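You operate a simulated robot arm through the tools that you are given. There is no shell and no other tool. Be economical: measure what you need, move in short steps, check, and stop when the job is done.

The job below is to be done with a simulated two-armed robot. You get a single attempt, and the scene is never put back.

TASK
Put the belt and the studs box in the basket and carry it to the low stand.
Fine: carry it in both hands; the belt lies in the open drawer, shut the drawer.

Only the result counts: the job must be done as asked and must still hold three seconds after the hand-in. Knocking over, shifting, dropping, spilling or breaking anything else fails it.

THE ROBOT
Two 6-joint arms with two-finger parallel grippers on one trunk, on a base that drives. Base frame: it is fixed to the floor where the robot stands at the start and does not move with it; the origin is under the middle of the robot, x ahead of it, y to its left, z up. Lengths are in cm, angles in degrees, forces in N, time in s.
The left shoulder is at the start at [7, 16.6, 134.3], the right one opposite. With the tool pointing down near the work surface each hand reaches from about 24 to 68 cm from the robot's upright axis, wherever it stands, measured 20 degrees to its own side. Places, roughly: inside of the handled basket [70, -50, 80]; top of the low stand [90, -110, 60]; wool drawer [50, -20, 60]. Payload 3.91 kg a hand.
The TCP of each hand is the grasp point between the finger pads, 3 cm short of the fingertips. In the tool frame z runs along the fingers and y along their closing line. Largest opening 11 cm; finger width 2, thickness 1; the body of the gripper, 4.8 by 11.2 cm, starts 5.5 cm behind the TCP.
Orientation is that of the tool frame in the base frame, as a unit quaternion [x, y, z, w]. With the fingers straight down and closing along the base's y, the tool's x points along the base's -x, its y along +y and its z along -z.

THE INTERFACE
- The arms move only by the tool play_rows. It takes "left_targets", "right_targets" or both (then of equal length, played together; a hand with none holds still); each is a list that holds one entry, the list of rows, each a list of 6 numbers: the shift along the tool's x, y, z in units of 20 mm (1.0 is 20 mm), then the turn, a rotation vector about the tool's x, y, z in units of 6 degrees (1.0 is 6 degrees). In form: [[[tx, ty, tz, wx, wy, wz], ...]]. A call has 1 to 10 rows; each row shifts and turns the commanded pose from where the row before left it, along the tool's axes as they then stand. "left_jaw" and "right_jaw" are, for a hand that has rows, the finger opening in cm, from 0 to 11, set as the call begins (left out, the last holds). A call with a number of a shift or a turn outside -1 to 1 is refused whole. Rows are played at 5 a second. More than 5 cm and 8.6 degrees between two rows, or a gripper value outside its range, and nothing of the call is played. Where a pose cannot be reached the arm comes as near as it can. A force on the tool above 40 N (or 10 N above the force at the start of the call, whichever is more), or a blocked arm, ends the call early, and 0.2 s more pass. Each finger travels about 10.8 cm/s and halts on what it meets, pressing with about 34 N; the grip force reading is that of the motor and also rises with nothing between the fingers. The clock runs only during rows and for 0.2 s after the last one: add rows that do not move to give the fingers time. It gives the time, the measured TCP pose, the force on the tool (base axes), the opening and the grip force at its end, in the units of the frame above (readings bear some noise), with the torque about the TCP (base axes, N m) and any sound that the robot's microphone picked up, and new pictures: "pictures" is both (left out), scene, wrist or none (wrist: the cameras of the hands that moved).
- Cameras (640 x 400 px; columns grow to the right, rows downward): "scene" is now at [11.02, -3.33, 153.52]; the picture's right is [-0.60, -0.80, 0.00], its down [-0.74, 0.56, -0.39] and it looks along [0.31, -0.23, -0.92] (base axes); focal length 216 px, centre (320, 200). "left" rides on the left gripper at [7.7, -0.7, -11.5] in its tool frame; the picture's right is [0.09, 1.00, 0.00], its down [-0.80, 0.07, -0.59] and it looks along [-0.59, 0.05, 0.80] (tool axes); focal length 270 px, centre (320, 200). "right" rides on the right gripper at [7.7, 0.7, -11.4] in its tool frame; the picture's right is [-0.09, 1.00, 0.00], its down [-0.80, -0.07, -0.59] and it looks along [-0.59, -0.05, 0.80] (tool axes); focal length 270 px, centre (320, 200). There is no depth. A picture from a camera that has moved, and an enlarged one, comes with that camera's place and axes in the base frame and with its lens. The place of the scene camera against the robot may be out by one fixed shift of up to 1.8 cm in any direction.
- raise_lower(by): slides the trunk up (or, below 0, down) by that many cm; the arms and the scene camera ride with it, the base frame stays. It gives what a move gives, with no picture.
- base_move(legs): drives the robot by 1 to 6 legs, each [ahead, left, turn to the left] in cm, cm and degrees, along the robot's own axes; the way and the turn of a leg run together, so that a leg with both is an arc; at most 150 cm and 180 degrees a leg. The arms and the cameras ride along, it lands a little off, and it stops where it bumps. It gives what a move gives, and a new picture of the scene camera.
- aim_head(pan, tilt): turns the head with the scene camera to pan (to the left, within 86 degrees either way) and tilt (down, from -29 to 69), counted from straight ahead of the robot. It gives what a move gives, and a new picture of the scene camera.
- inspect(camera, box): a new picture of the part [left, top, right, bottom] of that camera's present view, enlarged. The clock stands still meanwhile.
- job_done(): hands the job in; it is judged then, once.

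Go step by step. Nothing tells you exact positions but the pictures and the camera data: compare them with the known pose of the tool, close in by small moves and look again before you grip or let go. The budget is 120 turns and 260 pictures, counting those below and the enlarged ones. Unless the task says otherwise, let go and move clear before handing in, and close with one line.

The tools are called after "Call:" as name(argument=value, ...) on one line, values as JSON. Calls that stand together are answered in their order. play_rows: Moves the arms, as the interface text tells. Its arguments: {"type":"object","properties":{"left_targets":{"type":"array"},"left_jaw":{"type":"number"},"right_targets":{"type":"array"},"right_jaw":{"type":"number"},"pictures":{"type":"string","enum":["both","scene","wrist","none"]}},"required":[]} The other tools are called the same way: raise_lower (by) slides the trunk up or down; base_move (legs) drives the base; aim_head (pan, tilt) turns the head that bears the scene camera; inspect (camera, box) takes an enlarged picture of a part of a camera's view; job_done () hands the job in.

At the start:

```text
time: 0.0
left_position: [8.25, 30.91, 42.44]
left_ee_rot: [0.014, 0.998, 0.037, 0.051]
left_force: [0.1, 0.5, -0.3]
left_wrist_torque: [-0.04, -0.01, 0.07]
left_gripper_width: 11.0
left_finger_force: 0.0
right_position: [41.72, -51.76, 107.69]
right_ee_rot: [0.0, 1.0, 0.0, 0.0]
right_force: [0.1, -0.1, -0.2]
right_wrist_torque: [0.0, 0.02, 0.02]
right_gripper_width: 11.0
right_finger_force: 0.0
trunk travel left (down, up): [-83.8, 10.2]
robot x, y, heading: [0.16, -0.05, -0.0]
head pan, tilt: [-37.1, 67.2]
```

scene: 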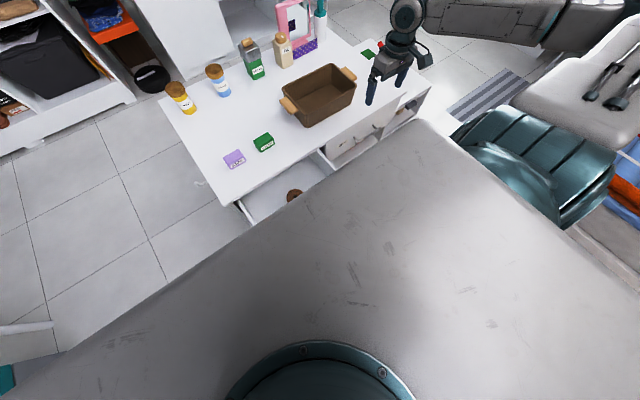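
right: 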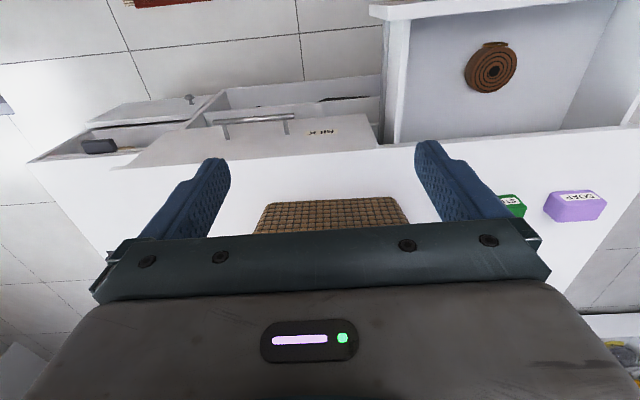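
left: 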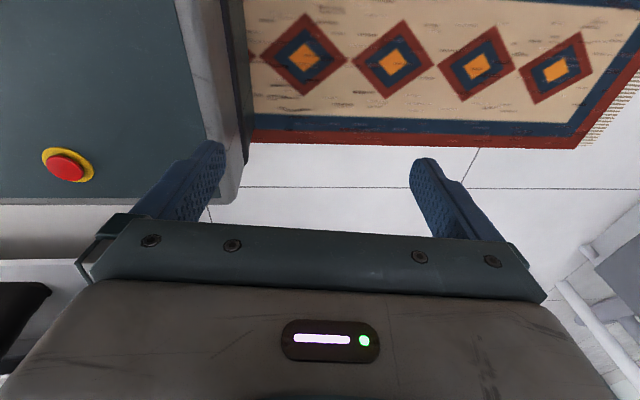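

I see a counter with a brown basket, a green box and a purple soap, and an open drawer with a coiled brown belt. I will zoom in to read the labels.

Call:
inspect(camera="scene", box=[150, 20, 450, 220])

Call:
inspect(camera="right", box=[380, 20, 640, 240])

Call:
aim_head(pan=-45, tilt=40)

```text
2.00 times, centred on (300, 120) of scene
camera zoom: at [11.02, -3.33, 153.52], right [-0.6, -0.8, 0.0], down [-0.74, 0.56, -0.39], along [0.31, -0.23, -0.92], focal length 432 px, centre (360, 360)
```

zoom: 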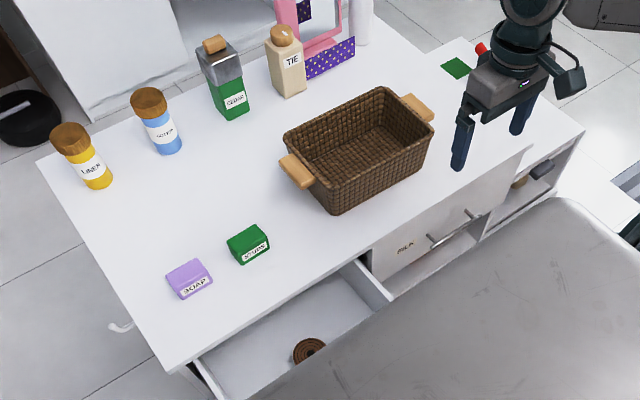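

```text
1.82 times, centred on (510, 130) of right
camera zoom: at [34.14, -50.99, 119.15], right [0.09, 1.0, 0.0], down [0.8, -0.07, 0.59], along [0.59, -0.05, -0.8], focal length 491 px, centre (-26, 327)
```

zoom: 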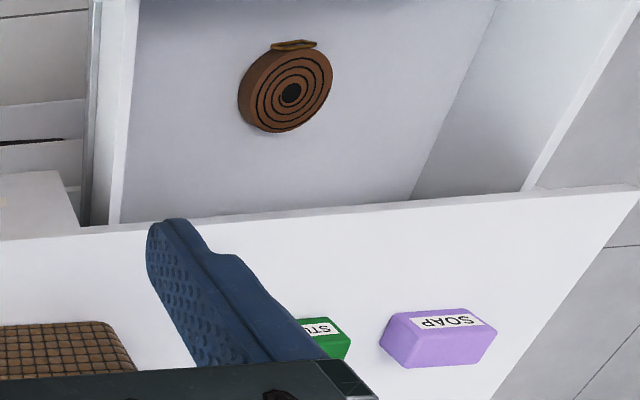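

```text
time: 0.9
left_position: [8.15, 31.04, 42.54]
left_ee_rot: [0.013, 0.998, 0.038, 0.05]
left_force: [-0.4, -0.2, 0.2]
left_wrist_torque: [0.04, 0.02, 0.01]
left_gripper_width: 10.99
left_finger_force: 0.0
right_position: [41.72, -51.77, 107.64]
right_ee_rot: [0.0, 1.0, 0.0, 0.001]
right_force: [0.3, 0.5, 0.1]
right_wrist_torque: [0.02, -0.01, 0.01]
right_gripper_width: 11.0
right_finger_force: 0.1
trunk travel left (down, up): [-83.8, 10.2]
robot x, y, heading: [-0.2, -0.11, -0.1]
head pan, tilt: [-45.0, 40.0]
camera scene: at [12.42, -5.85, 156.98], right [-0.71, -0.71, 0.0], down [-0.46, 0.45, -0.77], along [0.54, -0.54, -0.64], focal length 216 px, centre (320, 200)
```

scene: 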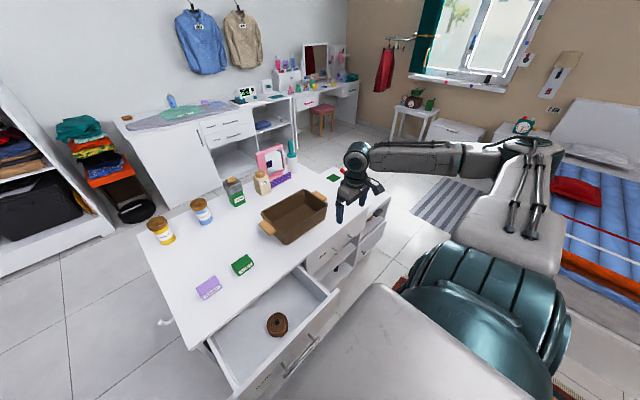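

The green box reads STUDS (about [69,-18,80]) and the belt coil is in the drawer at about [48.5,-17.5,61]. I'll take the right hand over the belt.

Call:
play_rows(right_targets=[[[-0.3, 1, 0.3, 0, 0, 0], [-0.3, 1, 0.3, 0, 0, 0], [-0.3, 1, 0.3, 0, 0, 0], [-0.3, 1, 0.3, 0, 0, 0], [-0.3, 1, 0.3, 0, 0, 0], [-0.3, 1, 0.3, 0, 0, 0], [-0.3, 1, 0.3, 0, 0, 0], [-0.3, 1, 0.3, 0, 0, 0], [-0.3, 1, 0.3, 0, 0, 0], [-0.3, 1, 0.3, 0, 0, 0]]], pictures="none")

Call:
play_rows(right_targets=[[[0, 1, 1, 0, 0, 0], [0, 1, 1, 0, 0, 0], [0, 1, 1, 0, 0, 0], [0, 1, 1, 0, 0, 0], [0, 1, 1, 0, 0, 0], [0, 1, 1, 0, 0, 0], [0, 1, 1, 0, 0, 0], [0, 0, 1, 0, 0, 0]]])

```text
time: 3.1
left_position: [8.21, 31.12, 42.45]
left_ee_rot: [0.013, 0.998, 0.038, 0.051]
left_force: [0.3, -0.3, -0.3]
left_wrist_torque: [-0.01, 0.0, -0.01]
left_gripper_width: 11.0
left_finger_force: 0.2
right_position: [41.68, -39.43, 98.16]
right_ee_rot: [-0.001, 1.0, 0.001, 0.001]
right_force: [0.1, 0.7, -0.2]
right_wrist_torque: [0.0, 0.03, 0.01]
right_gripper_width: 11.01
right_finger_force: 0.1
right hand out of reach, approached as far as the arm can: row 4, 5, 6, 7, 8, 9, 10
trunk travel left (down, up): [-83.8, 10.2]
robot x, y, heading: [-0.27, 0.06, 0.1]
head pan, tilt: [-45.0, 40.0]
```

```text
time: 4.9
left_position: [8.27, 31.03, 42.61]
left_ee_rot: [0.013, 0.998, 0.037, 0.05]
left_force: [0.2, 0.3, 0.3]
left_wrist_torque: [0.03, -0.01, -0.01]
left_gripper_width: 10.99
left_finger_force: 0.0
right_position: [41.29, -26.24, 81.54]
right_ee_rot: [0.0, 1.0, 0.0, 0.001]
right_force: [-0.6, -0.2, 0.1]
right_wrist_torque: [0.01, 0.03, -0.03]
right_gripper_width: 10.99
right_finger_force: 0.1
right hand out of reach, approached as far as the arm can: row 1, 2
trunk travel left (down, up): [-83.8, 10.2]
robot x, y, heading: [0.08, -0.05, -0.1]
head pan, tilt: [-45.0, 40.0]
camera scene: at [12.43, -5.93, 156.99], right [-0.71, -0.71, 0.0], down [-0.45, 0.46, -0.77], along [0.54, -0.54, -0.64], focal length 216 px, centre (320, 200)
camera right: at [33.78, -25.58, 93.12], right [0.09, 1.0, 0.0], down [0.8, -0.07, 0.59], along [0.59, -0.05, -0.8], focal length 270 px, centre (320, 200)
```

scene: 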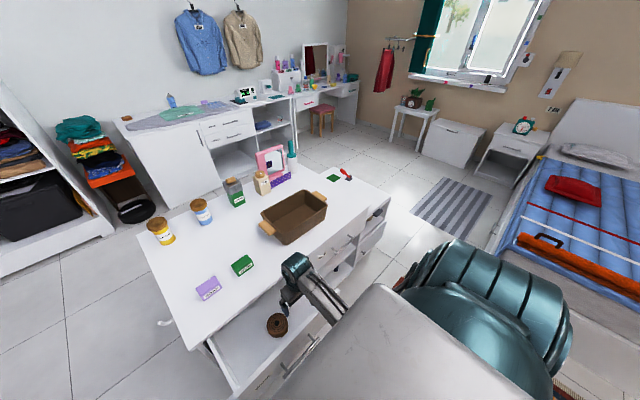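
right: 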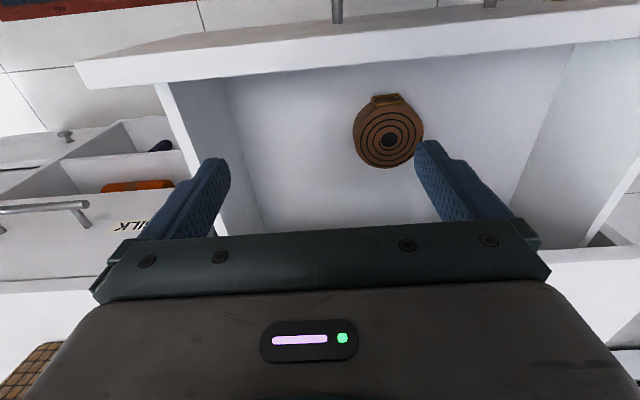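

The belt coil is about 9 cm wide, near [48.2,-18]. I'll move over it and lower partway.

Call:
play_rows(right_targets=[[[-0.69, 0.82, 0, 0, 0, 0], [-0.69, 0.82, 0, 0, 0, 0], [-0.69, 0.82, 0.5, 0, 0, 0], [-0.69, 0.82, 1, 0, 0, 0], [-0.69, 0.82, 1, 0, 0, 0], [0, 0, 1, 0, 0, 0]]])

Call:
inspect(camera="scene", box=[240, 140, 440, 280])

```text
time: 6.3
left_position: [8.26, 31.05, 42.55]
left_ee_rot: [0.014, 0.998, 0.037, 0.05]
left_force: [-0.5, -0.4, -0.3]
left_wrist_torque: [0.03, 0.0, -0.01]
left_gripper_width: 11.03
left_finger_force: 0.0
right_position: [48.25, -18.08, 74.79]
right_ee_rot: [0.0, 1.0, 0.0, 0.0]
right_force: [0.2, -0.3, -0.8]
right_wrist_torque: [0.02, -0.01, 0.02]
right_gripper_width: 11.01
right_finger_force: 0.0
trunk travel left (down, up): [-83.8, 10.2]
robot x, y, heading: [-0.2, -0.01, 0.0]
head pan, tilt: [-45.0, 40.0]
camera scene: at [12.4, -5.91, 156.99], right [-0.71, -0.71, 0.0], down [-0.45, 0.45, -0.77], along [0.54, -0.54, -0.64], focal length 216 px, centre (320, 200)
camera right: at [40.7, -17.29, 86.2], right [0.09, 1.0, 0.0], down [0.8, -0.07, 0.59], along [0.59, -0.05, -0.8], focal length 270 px, centre (320, 200)
```

scene: 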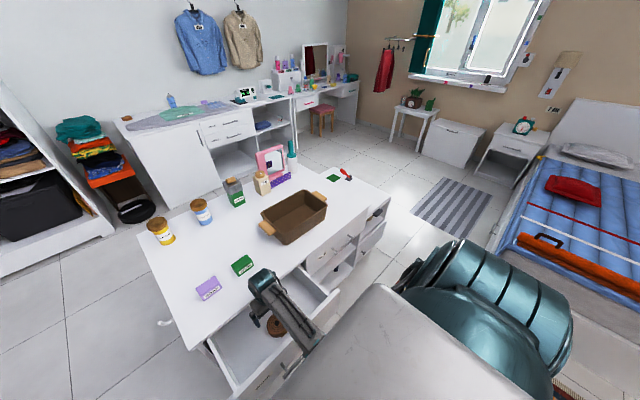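
right: 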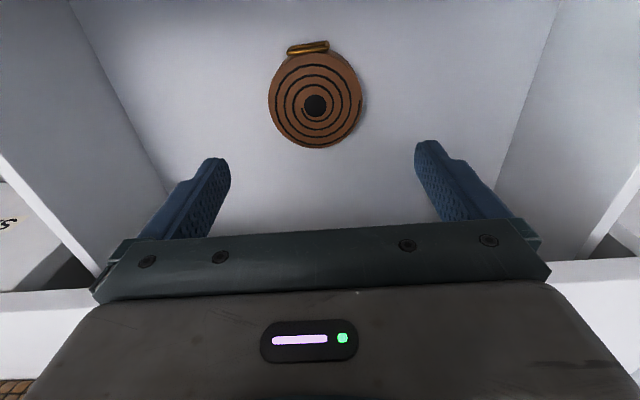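

```text
2.86 times, centred on (340, 210) of scene
camera zoom: at [12.4, -5.91, 156.99], right [-0.71, -0.71, 0.0], down [-0.45, 0.45, -0.77], along [0.54, -0.54, -0.64], focal length 618 px, centre (263, 171)
```

zoom: 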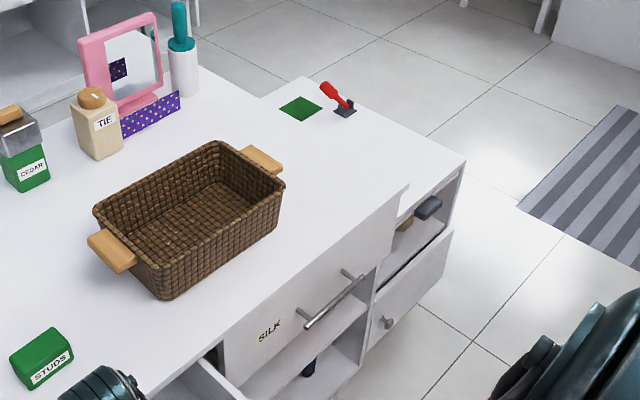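

Belt center is near [47.9,-18.3] with top at about z 62. I'm lowering onto it.

Call:
play_rows(right_targets=[[[0.15, -0.15, 1, 0, 0, 0], [0, 0, 1, 0, 0, 0], [0, 0, 1, 0, 0, 0], [0, 0, 1, 0, 0, 0], [0, 0, 1, 0, 0, 0], [0, 0, 0.9, 0, 0, 0]]], pictures="wrist")

```text
time: 7.7
left_position: [8.16, 31.09, 42.51]
left_ee_rot: [0.014, 0.998, 0.038, 0.05]
left_force: [-1.0, -0.3, -0.8]
left_wrist_torque: [0.02, -0.01, 0.0]
left_gripper_width: 11.0
left_finger_force: 0.1
right_position: [48.03, -18.42, 62.69]
right_ee_rot: [0.0, 1.0, 0.0, 0.0]
right_force: [0.2, 0.0, 0.4]
right_wrist_torque: [0.02, -0.01, 0.04]
right_gripper_width: 10.99
right_finger_force: 0.0
trunk travel left (down, up): [-83.8, 10.2]
robot x, y, heading: [0.29, -0.07, 0.1]
head pan, tilt: [-45.0, 40.0]
camera right: at [40.41, -17.75, 74.24], right [0.09, 1.0, 0.0], down [0.8, -0.07, 0.6], along [0.59, -0.05, -0.8], focal length 270 px, centre (320, 200)
```

right: 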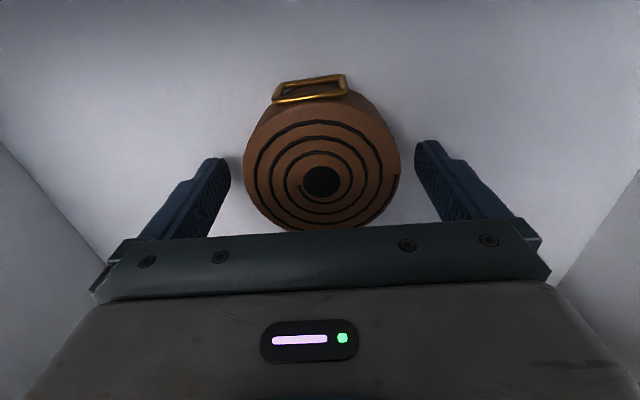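

The belt is centred between the fingers. I'll lower a bit more and close.

Call:
play_rows(right_targets=[[[0, 0, 0.4, 0, 0, 0], [0, 0, 0.4, 0, 0, 0], [0, 0, 0.2, 0, 0, 0]]], pictures="wrist")

```text
time: 8.4
left_position: [8.2, 31.19, 42.44]
left_ee_rot: [0.014, 0.998, 0.038, 0.051]
left_force: [-0.5, -0.1, -0.4]
left_wrist_torque: [0.01, 0.0, -0.05]
left_gripper_width: 11.01
left_finger_force: 0.0
right_position: [48.64, -18.62, 61.84]
right_ee_rot: [0.0, 1.0, 0.0, 0.009]
right_force: [0.0, -1.4, 24.8]
right_wrist_torque: [0.62, 0.26, 0.23]
right_gripper_width: 11.0
right_finger_force: 0.1
trunk travel left (down, up): [-83.8, 10.2]
robot x, y, heading: [0.21, -0.05, -0.0]
head pan, tilt: [-45.0, 40.0]
stopped in row 3 (right hand): the force on the tool passed its limit at 45 N (the readings are from after the stop); the commanded pose is now the measured one
camera right: at [40.91, -17.79, 73.17], right [0.09, 1.0, 0.0], down [0.79, -0.07, 0.61], along [0.61, -0.05, -0.79], focal length 270 px, centre (320, 200)
```

right: 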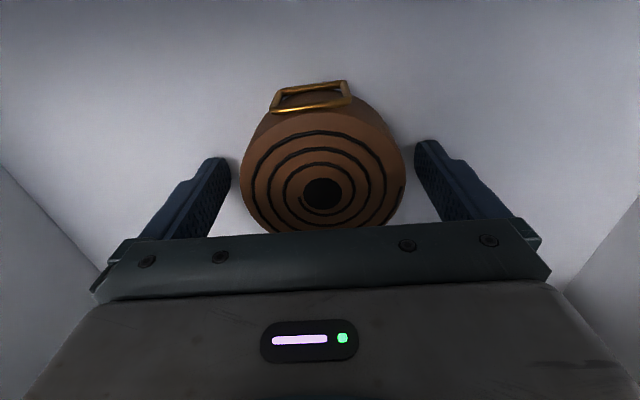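

The fingertips touched the drawer floor, so it lies at about z 58.8. I'll back off 4 mm and close on the belt.

Call:
play_rows(right_targets=[[[0.2, 0.1, -0.2, 0, 0, 0], [0, 0, 0, 0, 0, 0]]], pictures="none")

Call:
play_rows(right_targets=[[[0, 0, 0, 0, 0, 0], [0, 0, 0, 0, 0, 0], [0, 0, 0, 0, 0, 0]]], right_jaw=6, pictures="wrist")

```text
time: 9.0
left_position: [8.19, 31.07, 42.56]
left_ee_rot: [0.014, 0.998, 0.038, 0.051]
left_force: [0.1, 0.0, -0.4]
left_wrist_torque: [0.0, 0.0, 0.0]
left_gripper_width: 11.01
left_finger_force: 0.1
right_position: [47.95, -18.45, 61.76]
right_ee_rot: [0.0, 1.0, -0.001, 0.006]
right_force: [0.2, 0.0, 1.4]
right_wrist_torque: [0.02, -0.02, 0.02]
right_gripper_width: 10.88
right_finger_force: 0.0
trunk travel left (down, up): [-83.8, 10.2]
robot x, y, heading: [-0.14, 0.04, -0.2]
head pan, tilt: [-45.0, 40.0]
```

```text
time: 9.8
left_position: [8.27, 31.06, 42.46]
left_ee_rot: [0.014, 0.998, 0.037, 0.049]
left_force: [-0.7, -0.2, 0.3]
left_wrist_torque: [0.03, 0.0, 0.0]
left_gripper_width: 11.02
left_finger_force: 0.0
right_position: [48.09, -18.37, 61.85]
right_ee_rot: [0.001, 1.0, 0.0, 0.006]
right_force: [-0.3, 0.4, 0.5]
right_wrist_torque: [0.01, 0.0, 0.01]
right_gripper_width: 8.29
right_finger_force: 33.4
trunk travel left (down, up): [-83.8, 10.2]
robot x, y, heading: [0.41, 0.29, 0.4]
head pan, tilt: [-45.0, 40.0]
camera right: at [40.34, -17.62, 73.26], right [0.09, 1.0, 0.0], down [0.79, -0.07, 0.6], along [0.6, -0.05, -0.8], focal length 270 px, centre (320, 200)
```

right: 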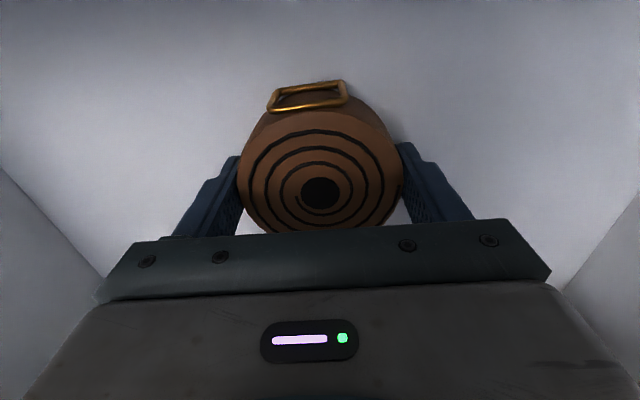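

Gripped. I'll lift it clear of the drawer.

Call:
play_rows(right_targets=[[[0, 0, -1, 0, 0, 0], [0, 0, -1, 0, 0, 0], [0, 0, -1, 0, 0, 0], [0, 0, -1, 0, 0, 0], [0, 0, -1, 0, 0, 0], [0, 0, -1, 0, 0, 0], [0.3, 0, -1, 0, 0, 0], [0.3, 0, -1, 0, 0, 0], [0.3, 0, -1, 0, 0, 0], [0.3, 0, -1, 0, 0, 0]]], pictures="none")

Call:
play_rows(right_targets=[[[0, -1, -1, 0, 0, 0], [0, -1, -1, 0, 0, 0], [0, -1, -1, 0, 0, 0], [0, -1, -1, 0, 0, 0], [0, -1, -1, 0, 0, 0], [0, -1, -1, 0, 0, 0], [0, -1, -1, 0, 0, 0], [0, -1, 0, 0, 0, 0], [0, -1, 0, 0, 0, 0], [0, -1, 0, 0, 0, 0]]])

Call:
aim_head(pan=-20, tilt=62)

```text
time: 12.0
left_position: [8.14, 30.96, 42.44]
left_ee_rot: [0.014, 0.998, 0.037, 0.05]
left_force: [0.5, 0.1, -0.1]
left_wrist_torque: [0.02, -0.01, -0.02]
left_gripper_width: 10.98
left_finger_force: 0.0
right_position: [45.43, -18.46, 81.69]
right_ee_rot: [0.0, 1.0, 0.0, 0.005]
right_force: [0.0, 0.4, 0.0]
right_wrist_torque: [0.01, -0.01, -0.01]
right_gripper_width: 8.28
right_finger_force: 33.9
trunk travel left (down, up): [-83.8, 10.2]
robot x, y, heading: [0.28, 0.13, -0.1]
head pan, tilt: [-45.0, 40.0]
```

```text
time: 14.2
left_position: [8.24, 31.01, 42.47]
left_ee_rot: [0.013, 0.998, 0.039, 0.051]
left_force: [0.0, 0.4, 0.1]
left_wrist_torque: [0.01, -0.01, 0.03]
left_gripper_width: 10.98
left_finger_force: 0.0
right_position: [45.66, -39.91, 91.37]
right_ee_rot: [0.0, 1.0, 0.001, 0.005]
right_force: [-0.1, 0.1, -1.6]
right_wrist_torque: [0.06, -0.01, -0.02]
right_gripper_width: 8.28
right_finger_force: 34.1
right hand out of reach, approached as far as the arm can: row 4, 5, 6, 7
trunk travel left (down, up): [-83.8, 10.2]
robot x, y, heading: [0.06, 0.22, -0.4]
head pan, tilt: [-45.0, 40.0]
camera scene: at [12.42, -6.0, 156.98], right [-0.71, -0.71, 0.0], down [-0.45, 0.46, -0.77], along [0.54, -0.54, -0.64], focal length 216 px, centre (320, 200)
camera right: at [37.88, -39.18, 102.74], right [0.09, 1.0, 0.0], down [0.79, -0.07, 0.6], along [0.6, -0.05, -0.8], focal length 270 px, centre (320, 200)
```

scene: 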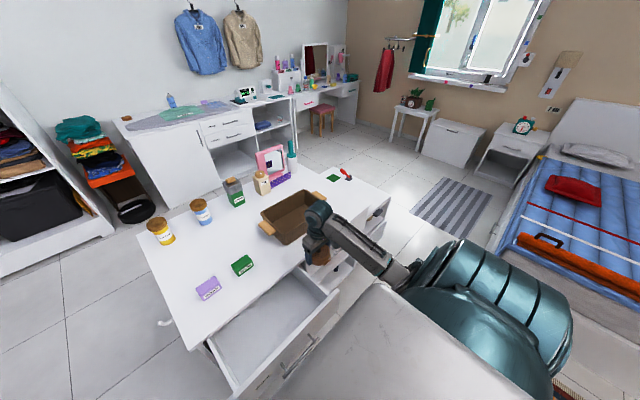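
right: 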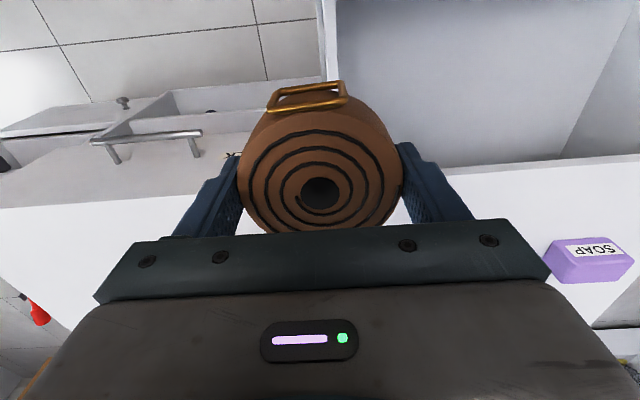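

```text
time: 15.1
left_position: [8.27, 31.17, 42.43]
left_ee_rot: [0.014, 0.998, 0.038, 0.05]
left_force: [-0.1, 0.4, -0.4]
left_wrist_torque: [0.01, -0.01, 0.01]
left_gripper_width: 11.01
left_finger_force: 0.1
right_position: [45.59, -39.73, 91.4]
right_ee_rot: [0.0, 1.0, 0.0, 0.005]
right_force: [0.3, -0.1, -1.2]
right_wrist_torque: [0.01, -0.03, 0.0]
right_gripper_width: 8.29
right_finger_force: 33.8
trunk travel left (down, up): [-83.8, 10.2]
robot x, y, heading: [0.19, 0.16, 0.1]
head pan, tilt: [-20.0, 62.0]
camera scene: at [12.47, -2.06, 154.09], right [-0.34, -0.94, 0.0], down [-0.83, 0.3, -0.47], along [0.44, -0.16, -0.88], focal length 216 px, centre (320, 200)
```

scene: 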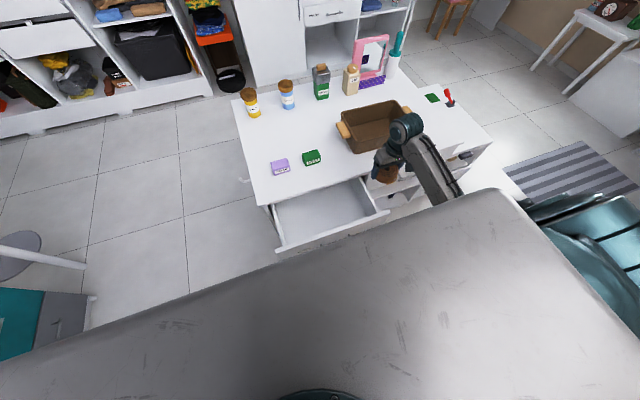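

The belt is held clear. Next the left hand comes up and, tilted forward, pushes the empty drawer shut.

Call:
play_rows(left_targets=[[[-0.5, 0, -1, 0, 0, 0], [-0.5, 0, -1, 0, 0, 0], [-0.5, 0, -1, 0, 0, 0], [-0.5, 0, -1, 0, 0, 0], [-0.5, 0, -1, 0, 0, 0], [-0.5, 0, -1, 0, 0, 0], [-0.5, 0, -1, 0, 0, 0], [-0.5, 0, -1, 0, 0, 0], [-0.5, 0, -1, 0, 0, 0], [-0.5, 0, -1, 0, 0, 0]]], left_jaw=0, pictures="none")

Call:
play_rows(left_targets=[[[0, -0.5, 0, 0, -1, 0], [0, -0.5, 0, 0, -1, 0], [0, -0.5, 0, 0, -1, 0], [0, -0.5, 0, 0, -1, 0], [0, -1, 0, 0, -1, 0], [0, -1, 0, 0, -1, 0], [0, -1, 0, 0, 0, 0], [0, -1, 0, 0, 0, 0], [0, -1, 0, 0, 0, 0], [0, -1, 0, 0, 0, 0]]])

```text
time: 17.3
left_position: [16.04, 29.19, 63.25]
left_ee_rot: [0.014, 0.998, 0.038, 0.049]
left_force: [-0.4, 0.1, -0.3]
left_wrist_torque: [0.01, 0.02, -0.01]
left_gripper_width: 0.01
left_finger_force: 33.7
right_position: [45.63, -39.86, 91.44]
right_ee_rot: [0.0, 1.0, 0.0, 0.005]
right_force: [0.0, -0.6, -1.3]
right_wrist_torque: [0.0, 0.03, 0.03]
right_gripper_width: 8.29
right_finger_force: 33.7
trunk travel left (down, up): [-83.8, 10.2]
robot x, y, heading: [0.0, -0.07, 0.0]
head pan, tilt: [-20.0, 62.0]
```

```text
time: 19.5
left_position: [15.81, 13.94, 62.15]
left_ee_rot: [0.024, 0.934, 0.032, 0.356]
left_force: [-0.3, 0.3, 0.7]
left_wrist_torque: [-0.01, 0.0, 0.03]
left_gripper_width: 0.01
left_finger_force: 33.8
left hand out of reach, approached as far as the arm can: row 6
right_position: [45.62, -39.82, 91.31]
right_ee_rot: [0.0, 1.0, 0.001, 0.005]
right_force: [0.4, -0.2, -0.7]
right_wrist_torque: [0.0, 0.01, -0.01]
right_gripper_width: 8.26
right_finger_force: 33.9
trunk travel left (down, up): [-83.8, 10.2]
robot x, y, heading: [0.17, -0.36, 0.1]
head pan, tilt: [-20.0, 62.0]
camera scene: at [12.49, -2.17, 154.08], right [-0.34, -0.94, 0.0], down [-0.83, 0.3, -0.47], along [0.44, -0.16, -0.88], focal length 216 px, centre (320, 200)
camera left: at [2.37, 13.35, 65.53], right [-0.04, 1.0, 0.02], down [0.2, -0.01, 0.98], along [0.98, 0.04, -0.2], focal length 270 px, centre (320, 200)
```

scene: 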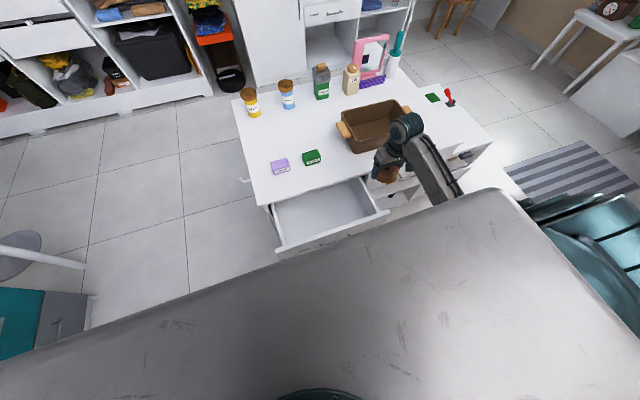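
left: 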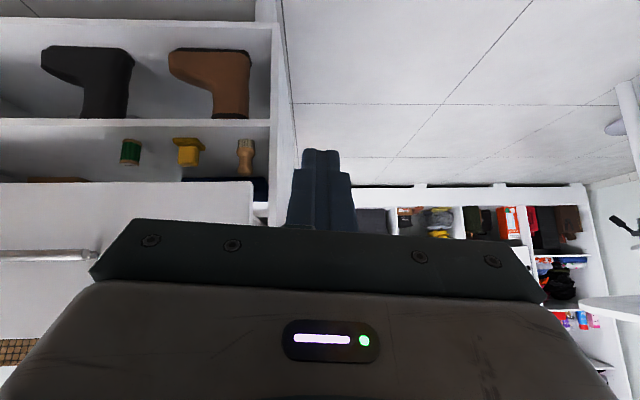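

The drawer front spans y from about 6 to -44, with its handle beyond y -11. I'll move the left hand to about y 1 in front of the front panel.

Call:
play_rows(left_targets=[[[-0.62, -0.82, 0.46, 0, 0, 0], [-0.62, -0.82, 0.46, 0, 0, 0], [-0.62, -0.82, 0.46, 0, 0, 0], [-0.62, -0.82, 0.46, 0, 0, 0], [-0.62, -0.82, 0.46, 0, 0, 0], [-0.62, -0.82, 0.46, 0, 0, 0], [-0.62, -0.82, 0.46, 0, 0, 0], [-0.62, -0.82, 0.46, 0, 0, 0]]])

```text
time: 20.6
left_position: [17.88, 14.65, 60.22]
left_ee_rot: [0.094, 0.934, 0.071, 0.336]
left_force: [0.0, 0.0, -0.6]
left_wrist_torque: [-0.02, -0.02, -0.03]
left_gripper_width: 0.0
left_finger_force: 33.7
right_position: [45.68, -39.88, 91.37]
right_ee_rot: [0.001, 1.0, 0.0, 0.005]
right_force: [-0.9, -0.5, -1.1]
right_wrist_torque: [-0.02, -0.01, 0.0]
right_gripper_width: 8.28
right_finger_force: 34.1
trunk travel left (down, up): [-83.8, 10.2]
robot x, y, heading: [0.17, -0.08, 0.2]
head pan, tilt: [-20.0, 62.0]
stopped in row 5 (left hand): the arm was blocked; the commanded pose is now the measured one
camera scene: at [12.49, -2.06, 154.08], right [-0.34, -0.94, 0.0], down [-0.83, 0.3, -0.47], along [0.44, -0.16, -0.88], focal length 216 px, centre (320, 200)
camera left: at [4.67, 15.01, 63.99], right [0.06, 0.99, 0.14], down [0.23, -0.15, 0.96], along [0.97, -0.03, -0.24], focal length 270 px, centre (320, 200)
```

scene: 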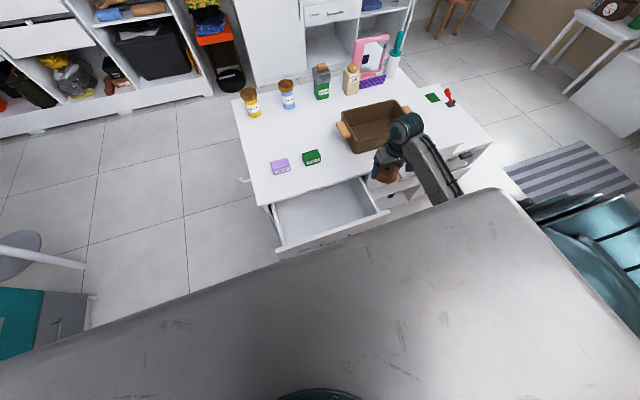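
left: 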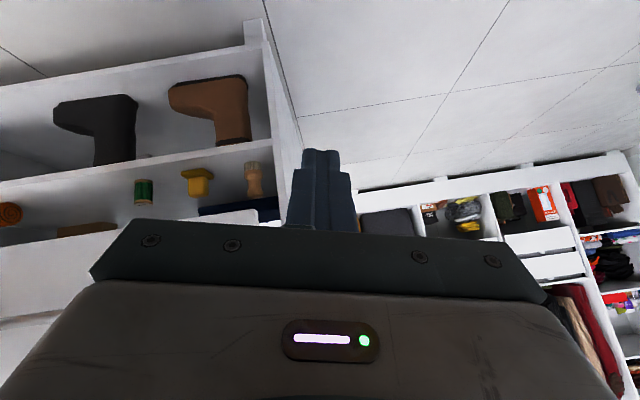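

The left arm is blocked near the trunk. I'll reach forward on its own side first.

Call:
play_rows(left_targets=[[[-0.76, 0.4, 0.39, 0, 0, 0], [-0.76, 0.4, 0.39, 0, 0, 0], [-0.76, 0.4, 0.39, 0, 0, 0], [-0.76, 0.4, 0.39, 0, 0, 0], [-0.76, 0.4, 0.39, 0, 0, 0], [-0.76, 0.4, 0.39, 0, 0, 0], [-0.76, 0.4, 0.39, 0, 0, 0], [-0.76, 0.4, 0.39, 0, 0, 0]]], pictures="wrist")

```text
time: 22.4
left_position: [32.19, 18.59, 64.17]
left_ee_rot: [0.094, 0.935, 0.07, 0.336]
left_force: [-0.2, 0.2, 0.6]
left_wrist_torque: [-0.02, -0.03, 0.0]
left_gripper_width: 0.04
left_finger_force: 33.9
right_position: [45.69, -39.78, 91.25]
right_ee_rot: [0.001, 1.0, 0.0, 0.005]
right_force: [-0.5, -1.0, -1.6]
right_wrist_torque: [-0.05, 0.0, -0.01]
right_gripper_width: 8.29
right_finger_force: 33.9
trunk travel left (down, up): [-83.8, 10.2]
robot x, y, heading: [-0.38, 0.21, 0.0]
head pan, tilt: [-20.0, 62.0]
camera left: at [18.87, 18.9, 67.97], right [0.06, 0.99, 0.14], down [0.23, -0.15, 0.96], along [0.97, -0.03, -0.24], focal length 270 px, centre (320, 200)
```

left: 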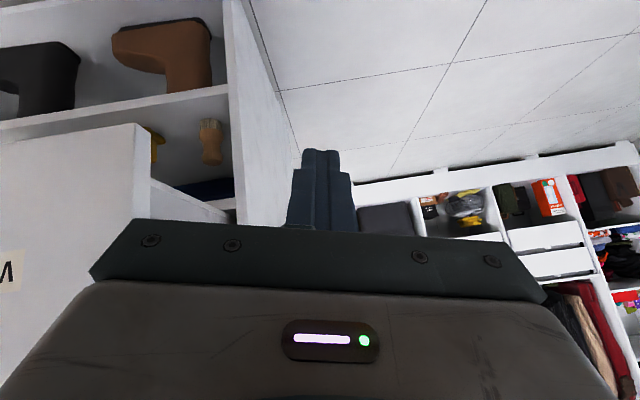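

Now sweep sideways to y≈0 in front of the drawer.

Call:
play_rows(left_targets=[[[-0.13, -0.92, -0.13, 0, 0, 0], [-0.13, -0.92, -0.13, 0, 0, 0], [-0.13, -0.92, -0.13, 0, 0, 0], [-0.13, -0.92, -0.13, 0, 0, 0], [-0.13, -0.92, -0.13, 0, 0, 0], [-0.13, -0.92, -0.13, 0, 0, 0], [-0.13, -0.92, -0.13, 0, 0, 0], [-0.13, -0.92, -0.13, 0, 0, 0], [-0.13, -0.92, -0.13, 0, 0, 0]]])

```text
time: 23.8
left_position: [30.65, 16.1, 62.78]
left_ee_rot: [0.153, 0.921, 0.121, 0.337]
left_force: [0.5, -0.7, -0.1]
left_wrist_torque: [-0.02, 0.0, 0.0]
left_gripper_width: 0.01
left_finger_force: 34.2
right_position: [45.6, -39.8, 91.4]
right_ee_rot: [-0.001, 1.0, 0.001, 0.005]
right_force: [-0.5, 0.0, -1.0]
right_wrist_torque: [-0.01, 0.04, -0.03]
right_gripper_width: 8.29
right_finger_force: 34.1
trunk travel left (down, up): [-83.8, 10.2]
robot x, y, heading: [0.09, 0.24, -0.1]
head pan, tilt: [-20.0, 62.0]
stopped in row 6 (left hand): the arm was blocked; the commanded pose is now the measured one
camera scene: at [12.46, -2.02, 154.08], right [-0.34, -0.94, 0.0], down [-0.83, 0.3, -0.47], along [0.44, -0.16, -0.88], focal length 216 px, centre (320, 200)
camera left: at [17.38, 16.97, 66.51], right [0.13, 0.95, 0.27], down [0.2, -0.3, 0.93], along [0.97, -0.07, -0.23], focal length 270 px, centre (320, 200)
```

scene: 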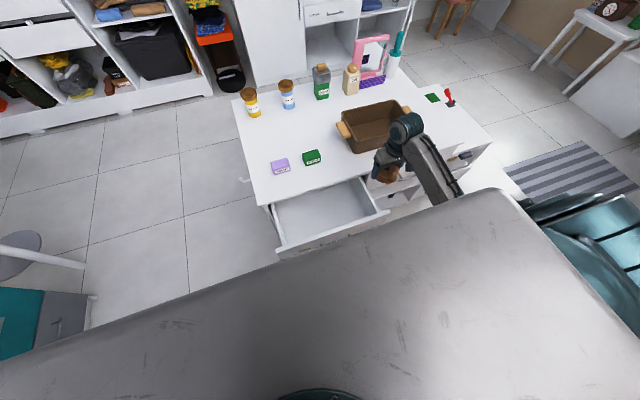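
left: 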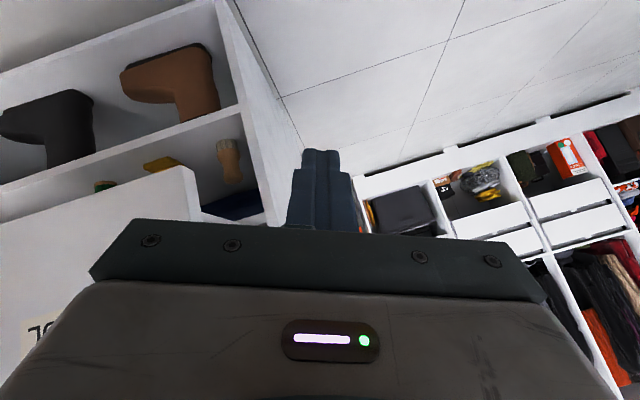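

The left arm can't cross inward, so I'll strafe the base 17 cm right to bring the hand in front of the panel.

Call:
base_move(legs=[[0, -17, 0]])

Call:
inspect(camera="left", box=[0, 0, 640, 400])

```text
time: 25.2
left_position: [30.66, -0.83, 62.73]
left_ee_rot: [0.15, 0.922, 0.121, 0.336]
left_force: [0.0, -0.8, 0.1]
left_wrist_torque: [0.01, -0.02, -0.02]
left_gripper_width: 0.0
left_finger_force: 34.2
right_position: [45.71, -56.64, 91.42]
right_ee_rot: [-0.002, 1.0, -0.001, 0.006]
right_force: [0.0, -0.3, -1.0]
right_wrist_torque: [-0.03, 0.0, 0.0]
right_gripper_width: 8.31
right_finger_force: 33.8
trunk travel left (down, up): [-83.8, 10.2]
robot x, y, heading: [-0.2, -17.33, -0.2]
head pan, tilt: [-20.0, 62.0]
camera scene: at [12.48, -18.87, 154.09], right [-0.34, -0.94, 0.0], down [-0.83, 0.3, -0.47], along [0.44, -0.16, -0.88], focal length 216 px, centre (320, 200)
```

scene: 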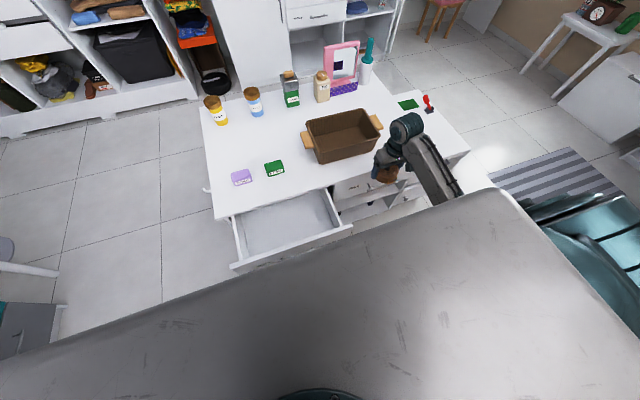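

```text
1.00 times, centred on (320, 200) of left (not enlarged: the box is as wide or as high as the picture)
camera zoom: at [17.35, -0.03, 66.49], right [0.13, 0.95, 0.27], down [0.21, -0.29, 0.93], along [0.97, -0.07, -0.23], focal length 270 px, centre (320, 200)
```

zoom: 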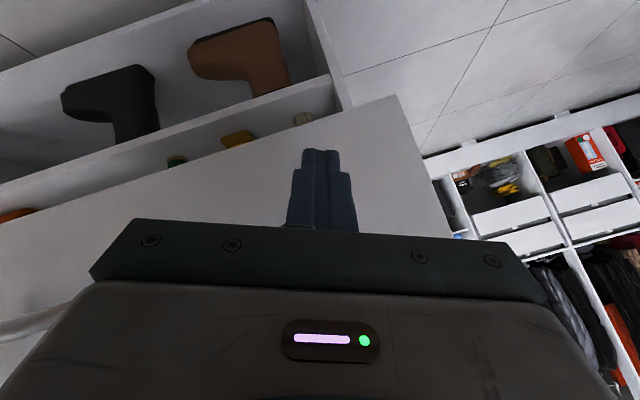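

The fingertips face the panel left of the handle. I'll push straight forward.

Call:
play_rows(left_targets=[[[-0.66, 0.175, 0.59, 0, 0, 0], [-0.66, 0.175, 0.59, 0, 0, 0], [-0.66, 0.175, 0.59, 0, 0, 0], [-0.66, 0.175, 0.59, 0, 0, 0], [-0.66, 0.175, 0.59, 0, 0, 0], [-0.66, 0.175, 0.59, 0, 0, 0], [-0.66, 0.175, 0.59, 0, 0, 0], [-0.66, 0.175, 0.59, 0, 0, 0]]])

```text
time: 27.0
left_position: [45.28, -0.81, 62.77]
left_ee_rot: [0.149, 0.921, 0.123, 0.337]
left_force: [-0.6, 1.3, 0.4]
left_wrist_torque: [0.0, 0.02, -0.02]
left_gripper_width: 0.0
left_finger_force: 33.8
right_position: [45.85, -56.74, 91.26]
right_ee_rot: [-0.002, 1.0, 0.0, 0.005]
right_force: [0.0, -0.2, -0.7]
right_wrist_torque: [0.02, 0.03, 0.02]
right_gripper_width: 8.28
right_finger_force: 34.1
trunk travel left (down, up): [-83.8, 10.2]
robot x, y, heading: [0.08, -17.14, 0.1]
head pan, tilt: [-20.0, 62.0]
camera scene: at [12.62, -19.11, 154.07], right [-0.34, -0.94, 0.0], down [-0.83, 0.3, -0.47], along [0.44, -0.16, -0.88], focal length 216 px, centre (320, 200)
camera left: at [31.92, -0.15, 66.53], right [0.13, 0.95, 0.27], down [0.21, -0.3, 0.93], along [0.97, -0.06, -0.24], focal length 270 px, centre (320, 200)
```

scene: 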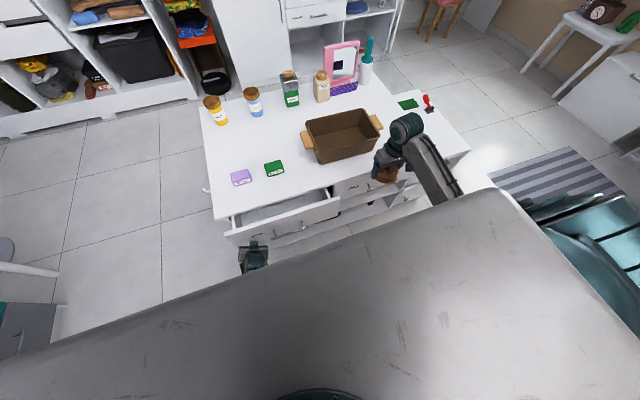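
left: 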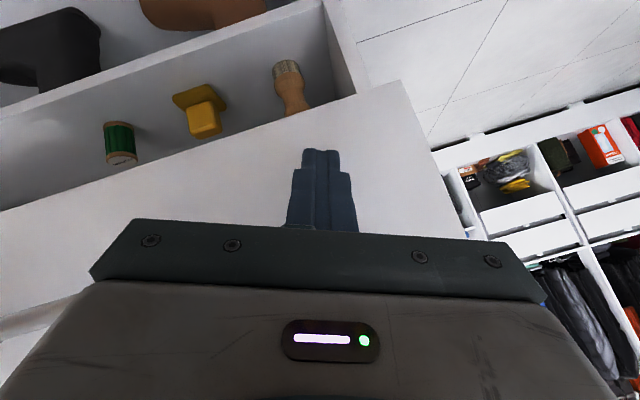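

The drawer is sliding and is mostly closed. I'll keep pushing until it meets resistance.

Call:
play_rows(left_targets=[[[-0.66, 0.175, 0.59, 0, 0, 0], [-0.66, 0.175, 0.59, 0, 0, 0], [-0.66, 0.175, 0.59, 0, 0, 0], [-0.44, 0.117, 0.39, 0, 0, 0], [-0.44, 0.117, 0.39, 0, 0, 0], [-0.44, 0.117, 0.39, 0, 0, 0]]])

```text
time: 28.4
left_position: [53.21, -0.98, 62.86]
left_ee_rot: [0.149, 0.922, 0.122, 0.336]
left_force: [-11.5, -1.1, 11.7]
left_wrist_torque: [0.13, -0.13, 0.08]
left_gripper_width: 0.0
left_finger_force: 33.5
right_position: [45.59, -56.86, 91.42]
right_ee_rot: [-0.002, 1.0, 0.0, 0.006]
right_force: [0.7, -0.6, -1.8]
right_wrist_torque: [-0.01, 0.02, 0.0]
right_gripper_width: 8.31
right_finger_force: 33.4
trunk travel left (down, up): [-83.8, 10.2]
robot x, y, heading: [0.03, -17.28, 0.2]
head pan, tilt: [-20.0, 62.0]
stopped in row 6 (left hand): the force on the tool passed its limit at 46 N (the readings are from after the stop); the commanded pose is now the measured one
camera scene: at [12.32, -19.13, 154.09], right [-0.34, -0.94, 0.0], down [-0.83, 0.3, -0.47], along [0.44, -0.16, -0.88], focal length 216 px, centre (320, 200)
camera left: at [40.0, -0.29, 66.68], right [0.13, 0.95, 0.27], down [0.21, -0.29, 0.93], along [0.97, -0.06, -0.24], focal length 270 px, centre (320, 200)
```

scene: 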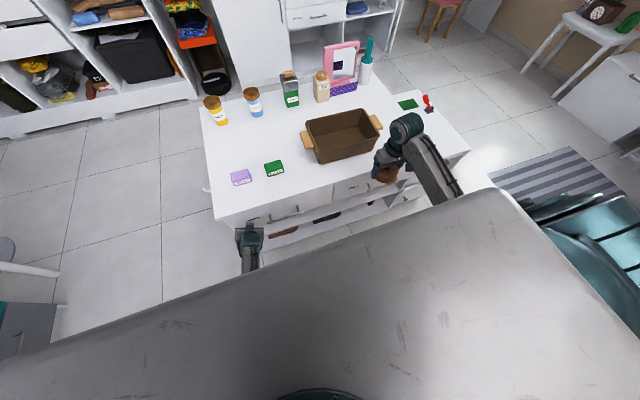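
left: 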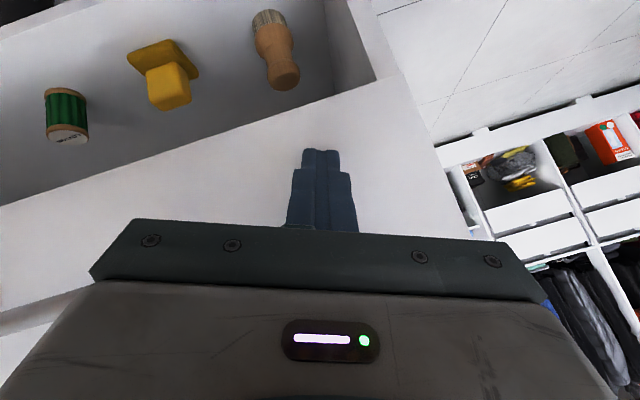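

The drawer hit its end stop. I'll retract the left hand and turn it back to point straight down.

Call:
play_rows(left_targets=[[[0.66, -0.175, -0.59, 0, 0, 0], [0.66, -0.175, -0.59, 0, 0, 0], [0.66, -0.175, -0.59, 0, 0, 0], [0.66, -0.175, -0.59, 0, 0, 0], [0.66, -0.175, -0.59, 0, 0, 0], [0.66, -0.175, -0.59, 0, 0, 0], [0.66, -0.175, -0.59, 0, 0, 0], [0.66, -0.175, -0.59, 0, 0, 0], [0.66, -0.175, -0.59, 0, 0, 0]]], pictures="none")

Call:
play_rows(left_targets=[[[0, 0, 0, 0.3, 0.82, -0.365], [0, 0, 0, 0.3, 0.82, -0.365], [0, 0, 0, 0.3, 0.82, -0.365], [0, 0, 0, 0.3, 0.82, -0.365], [0, 0, 0, 0.3, 0.82, -0.365], [0, 0, 0, 0.3, 0.82, -0.365], [0, 0, 0, 0.3, 0.82, -0.365], [0, 0, 0, 0.3, 0.82, -0.365]]], left_jaw=11, pictures="none")

Call:
inspect(camera="scene", box=[190, 130, 400, 270])

```text
time: 30.4
left_position: [37.16, -1.18, 62.83]
left_ee_rot: [0.15, 0.922, 0.123, 0.336]
left_force: [0.0, 0.8, -0.2]
left_wrist_torque: [-0.02, -0.01, -0.02]
left_gripper_width: 0.0
left_finger_force: 34.0
right_position: [45.74, -56.95, 91.4]
right_ee_rot: [-0.002, 1.0, -0.001, 0.005]
right_force: [-0.2, -0.1, -1.2]
right_wrist_torque: [0.0, -0.03, -0.03]
right_gripper_width: 8.3
right_finger_force: 34.3
trunk travel left (down, up): [-83.8, 10.2]
robot x, y, heading: [-0.21, -17.41, 0.2]
head pan, tilt: [-20.0, 62.0]
```

```text
time: 32.2
left_position: [37.24, -1.02, 62.78]
left_ee_rot: [0.001, 1.0, -0.001, 0.0]
left_force: [0.4, 0.3, -0.6]
left_wrist_torque: [0.02, 0.01, -0.02]
left_gripper_width: 11.0
left_finger_force: 0.2
right_position: [45.87, -56.7, 91.32]
right_ee_rot: [-0.002, 1.0, 0.0, 0.006]
right_force: [0.1, -0.3, -1.1]
right_wrist_torque: [0.02, 0.01, 0.0]
right_gripper_width: 8.29
right_finger_force: 34.2
trunk travel left (down, up): [-83.8, 10.2]
robot x, y, heading: [-0.32, -17.02, 0.1]
head pan, tilt: [-20.0, 62.0]
```

```text
2.86 times, centred on (295, 200) of scene
camera zoom: at [12.59, -19.09, 154.08], right [-0.34, -0.94, 0.0], down [-0.83, 0.3, -0.47], along [0.44, -0.16, -0.88], focal length 618 px, centre (391, 200)
```

zoom: 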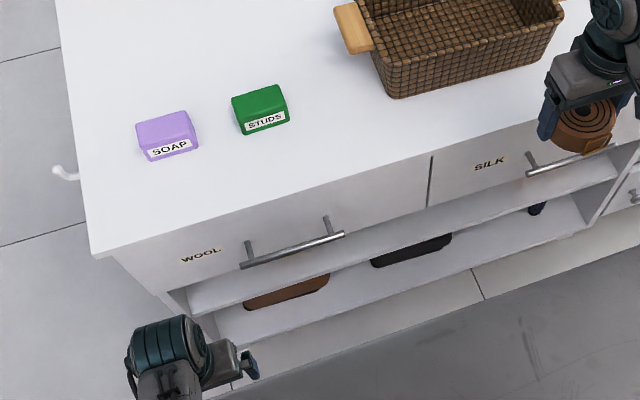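

The drawer is flush. I'll raise the trunk and left hand before driving toward the basket.

Call:
raise_lower(by=10)

Call:
play_rows(left_targets=[[[0.3, 0.2, -1, 0, 0, 0], [0.3, 0.2, -1, 0, 0, 0], [0.3, 0.2, -1, 0, 0, 0], [0.3, 0.2, -1, 0, 0, 0], [0, 0.2, -1, 0, 0, 0], [0, 0, -1, 0, 0, 0], [0, 0, -1, 0, 0, 0], [0, 0, -1, 0, 0, 0], [0, 0, -1, 0, 0, 0], [0, 0, -1, 0, 0, 0]]], pictures="none")

```text
time: 33.5
left_position: [37.25, -1.05, 72.78]
left_ee_rot: [0.001, 1.0, 0.0, 0.002]
left_force: [0.0, 0.5, 0.0]
left_wrist_torque: [0.0, -0.01, 0.01]
left_gripper_width: 11.03
left_finger_force: 0.1
right_position: [45.74, -56.77, 101.26]
right_ee_rot: [-0.002, 1.0, 0.0, 0.004]
right_force: [-0.1, -0.3, -1.7]
right_wrist_torque: [-0.03, -0.01, -0.03]
right_gripper_width: 8.29
right_finger_force: 34.2
trunk travel left (down, up): [-93.8, 0.2]
robot x, y, heading: [-0.2, -17.03, 0.4]
head pan, tilt: [-20.0, 62.0]
```

```text
time: 35.7
left_position: [34.9, 0.89, 93.06]
left_ee_rot: [0.001, 1.0, -0.001, 0.001]
left_force: [0.2, -0.3, -0.5]
left_wrist_torque: [-0.02, 0.01, 0.01]
left_gripper_width: 11.01
left_finger_force: 0.1
right_position: [45.82, -56.82, 101.37]
right_ee_rot: [-0.002, 1.0, 0.002, 0.005]
right_force: [0.2, -0.7, -1.2]
right_wrist_torque: [-0.03, 0.0, 0.02]
right_gripper_width: 8.29
right_finger_force: 33.9
trunk travel left (down, up): [-93.8, 0.2]
robot x, y, heading: [-0.14, -17.33, 0.2]
head pan, tilt: [-20.0, 62.0]
```

Now drive right 16 and ahead 20.

Call:
base_move(legs=[[0, -16, 0], [20, 0, 0]])

Call:
inspect(camera="right", box=[0, 0, 640, 400])

```text
time: 38.3
left_position: [54.52, -14.69, 93.04]
left_ee_rot: [0.0, 1.0, 0.0, 0.003]
left_force: [-0.3, 0.8, 0.7]
left_wrist_torque: [0.0, -0.02, 0.0]
left_gripper_width: 11.0
left_finger_force: 0.0
right_position: [65.63, -72.48, 101.36]
right_ee_rot: [-0.004, 1.0, 0.0, 0.007]
right_force: [0.2, -1.0, -1.7]
right_wrist_torque: [0.0, 0.01, -0.02]
right_gripper_width: 8.31
right_finger_force: 34.1
trunk travel left (down, up): [-93.8, 0.2]
robot x, y, heading: [19.91, -32.96, 0.6]
head pan, tilt: [-20.0, 62.0]
camera scene: at [32.07, -34.74, 164.12], right [-0.34, -0.94, 0.0], down [-0.83, 0.3, -0.47], along [0.44, -0.16, -0.88], focal length 216 px, centre (320, 200)
```

scene: 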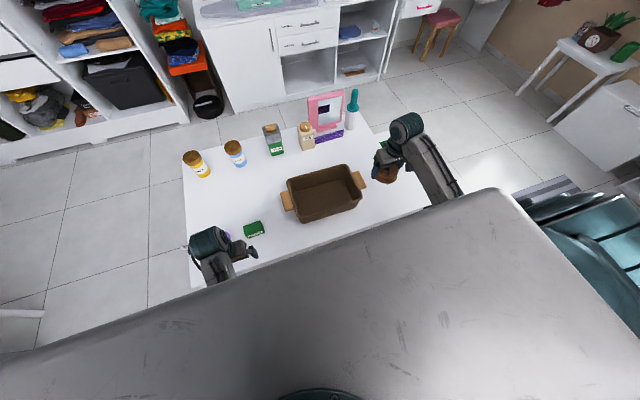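

```text
1.00 times, centred on (320, 200) of right (not enlarged: the box is as wide or as high as the picture)
camera zoom: at [57.85, -71.62, 112.89], right [0.08, 1.0, 0.0], down [0.79, -0.07, 0.61], along [0.6, -0.05, -0.8], focal length 270 px, centre (320, 200)
```

zoom: 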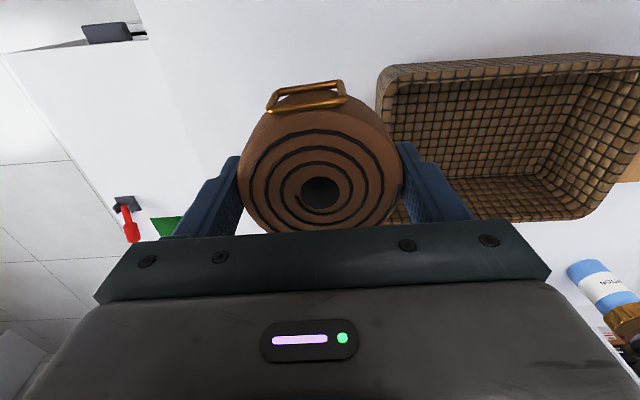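

The basket spans about x 63–82, y -67 to -39. I'll move the belt above its right half.

Call:
play_rows(right_targets=[[[-0.44, 0.945, 0, 0, 0, 0], [-0.44, 0.945, 0, 0, 0, 0], [-0.44, 0.945, 0, 0, 0, 0], [-0.44, 0.945, 0, 0, 0, 0], [-0.44, 0.945, 0, 0, 0, 0], [-0.44, 0.945, 0, 0, 0, 0], [-0.44, 0.945, 0, 0, 0, 0], [-0.44, 0.945, 0, 0, 0, 0], [-0.44, 0.945, 0, 0, 0, 0]]])

```text
time: 40.3
left_position: [54.83, -14.67, 92.92]
left_ee_rot: [0.0, 1.0, -0.001, 0.002]
left_force: [-0.2, 0.8, 0.9]
left_wrist_torque: [-0.02, -0.01, 0.02]
left_gripper_width: 10.98
left_finger_force: 0.0
right_position: [73.8, -55.68, 100.2]
right_ee_rot: [-0.004, 1.0, -0.001, 0.004]
right_force: [0.7, 1.0, -1.8]
right_wrist_torque: [-0.02, -0.04, 0.0]
right_gripper_width: 8.26
right_finger_force: 34.0
right hand out of reach, approached as far as the arm can: row 4, 5
trunk travel left (down, up): [-93.8, 0.2]
robot x, y, heading: [20.47, -33.08, 0.5]
head pan, tilt: [-20.0, 62.0]
camera scene: at [32.58, -34.68, 164.08], right [-0.34, -0.94, 0.0], down [-0.83, 0.3, -0.47], along [0.44, -0.16, -0.88], focal length 216 px, centre (320, 200)
camera right: at [66.21, -54.96, 111.59], right [0.08, 1.0, 0.0], down [0.8, -0.07, 0.6], along [0.6, -0.05, -0.8], focal length 270 px, centre (320, 200)
```

scene: 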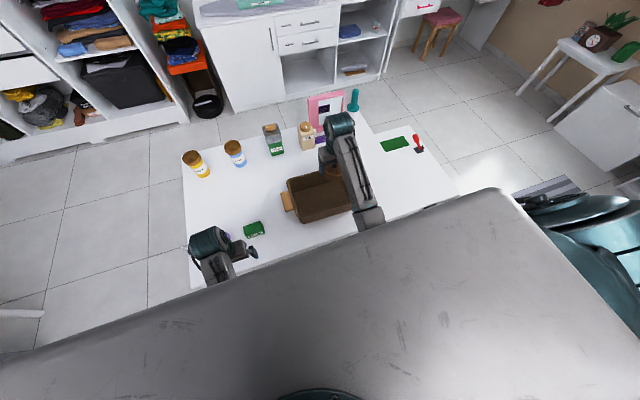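
right: 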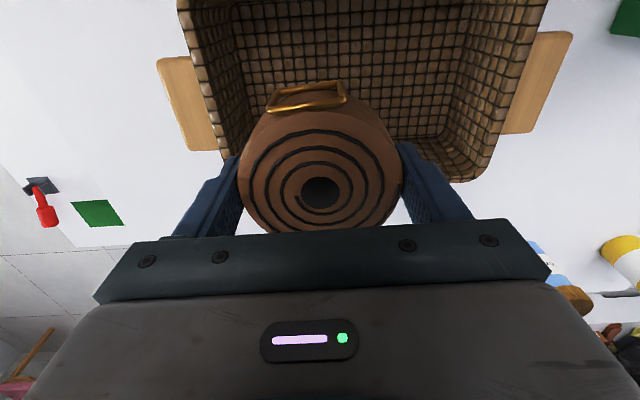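

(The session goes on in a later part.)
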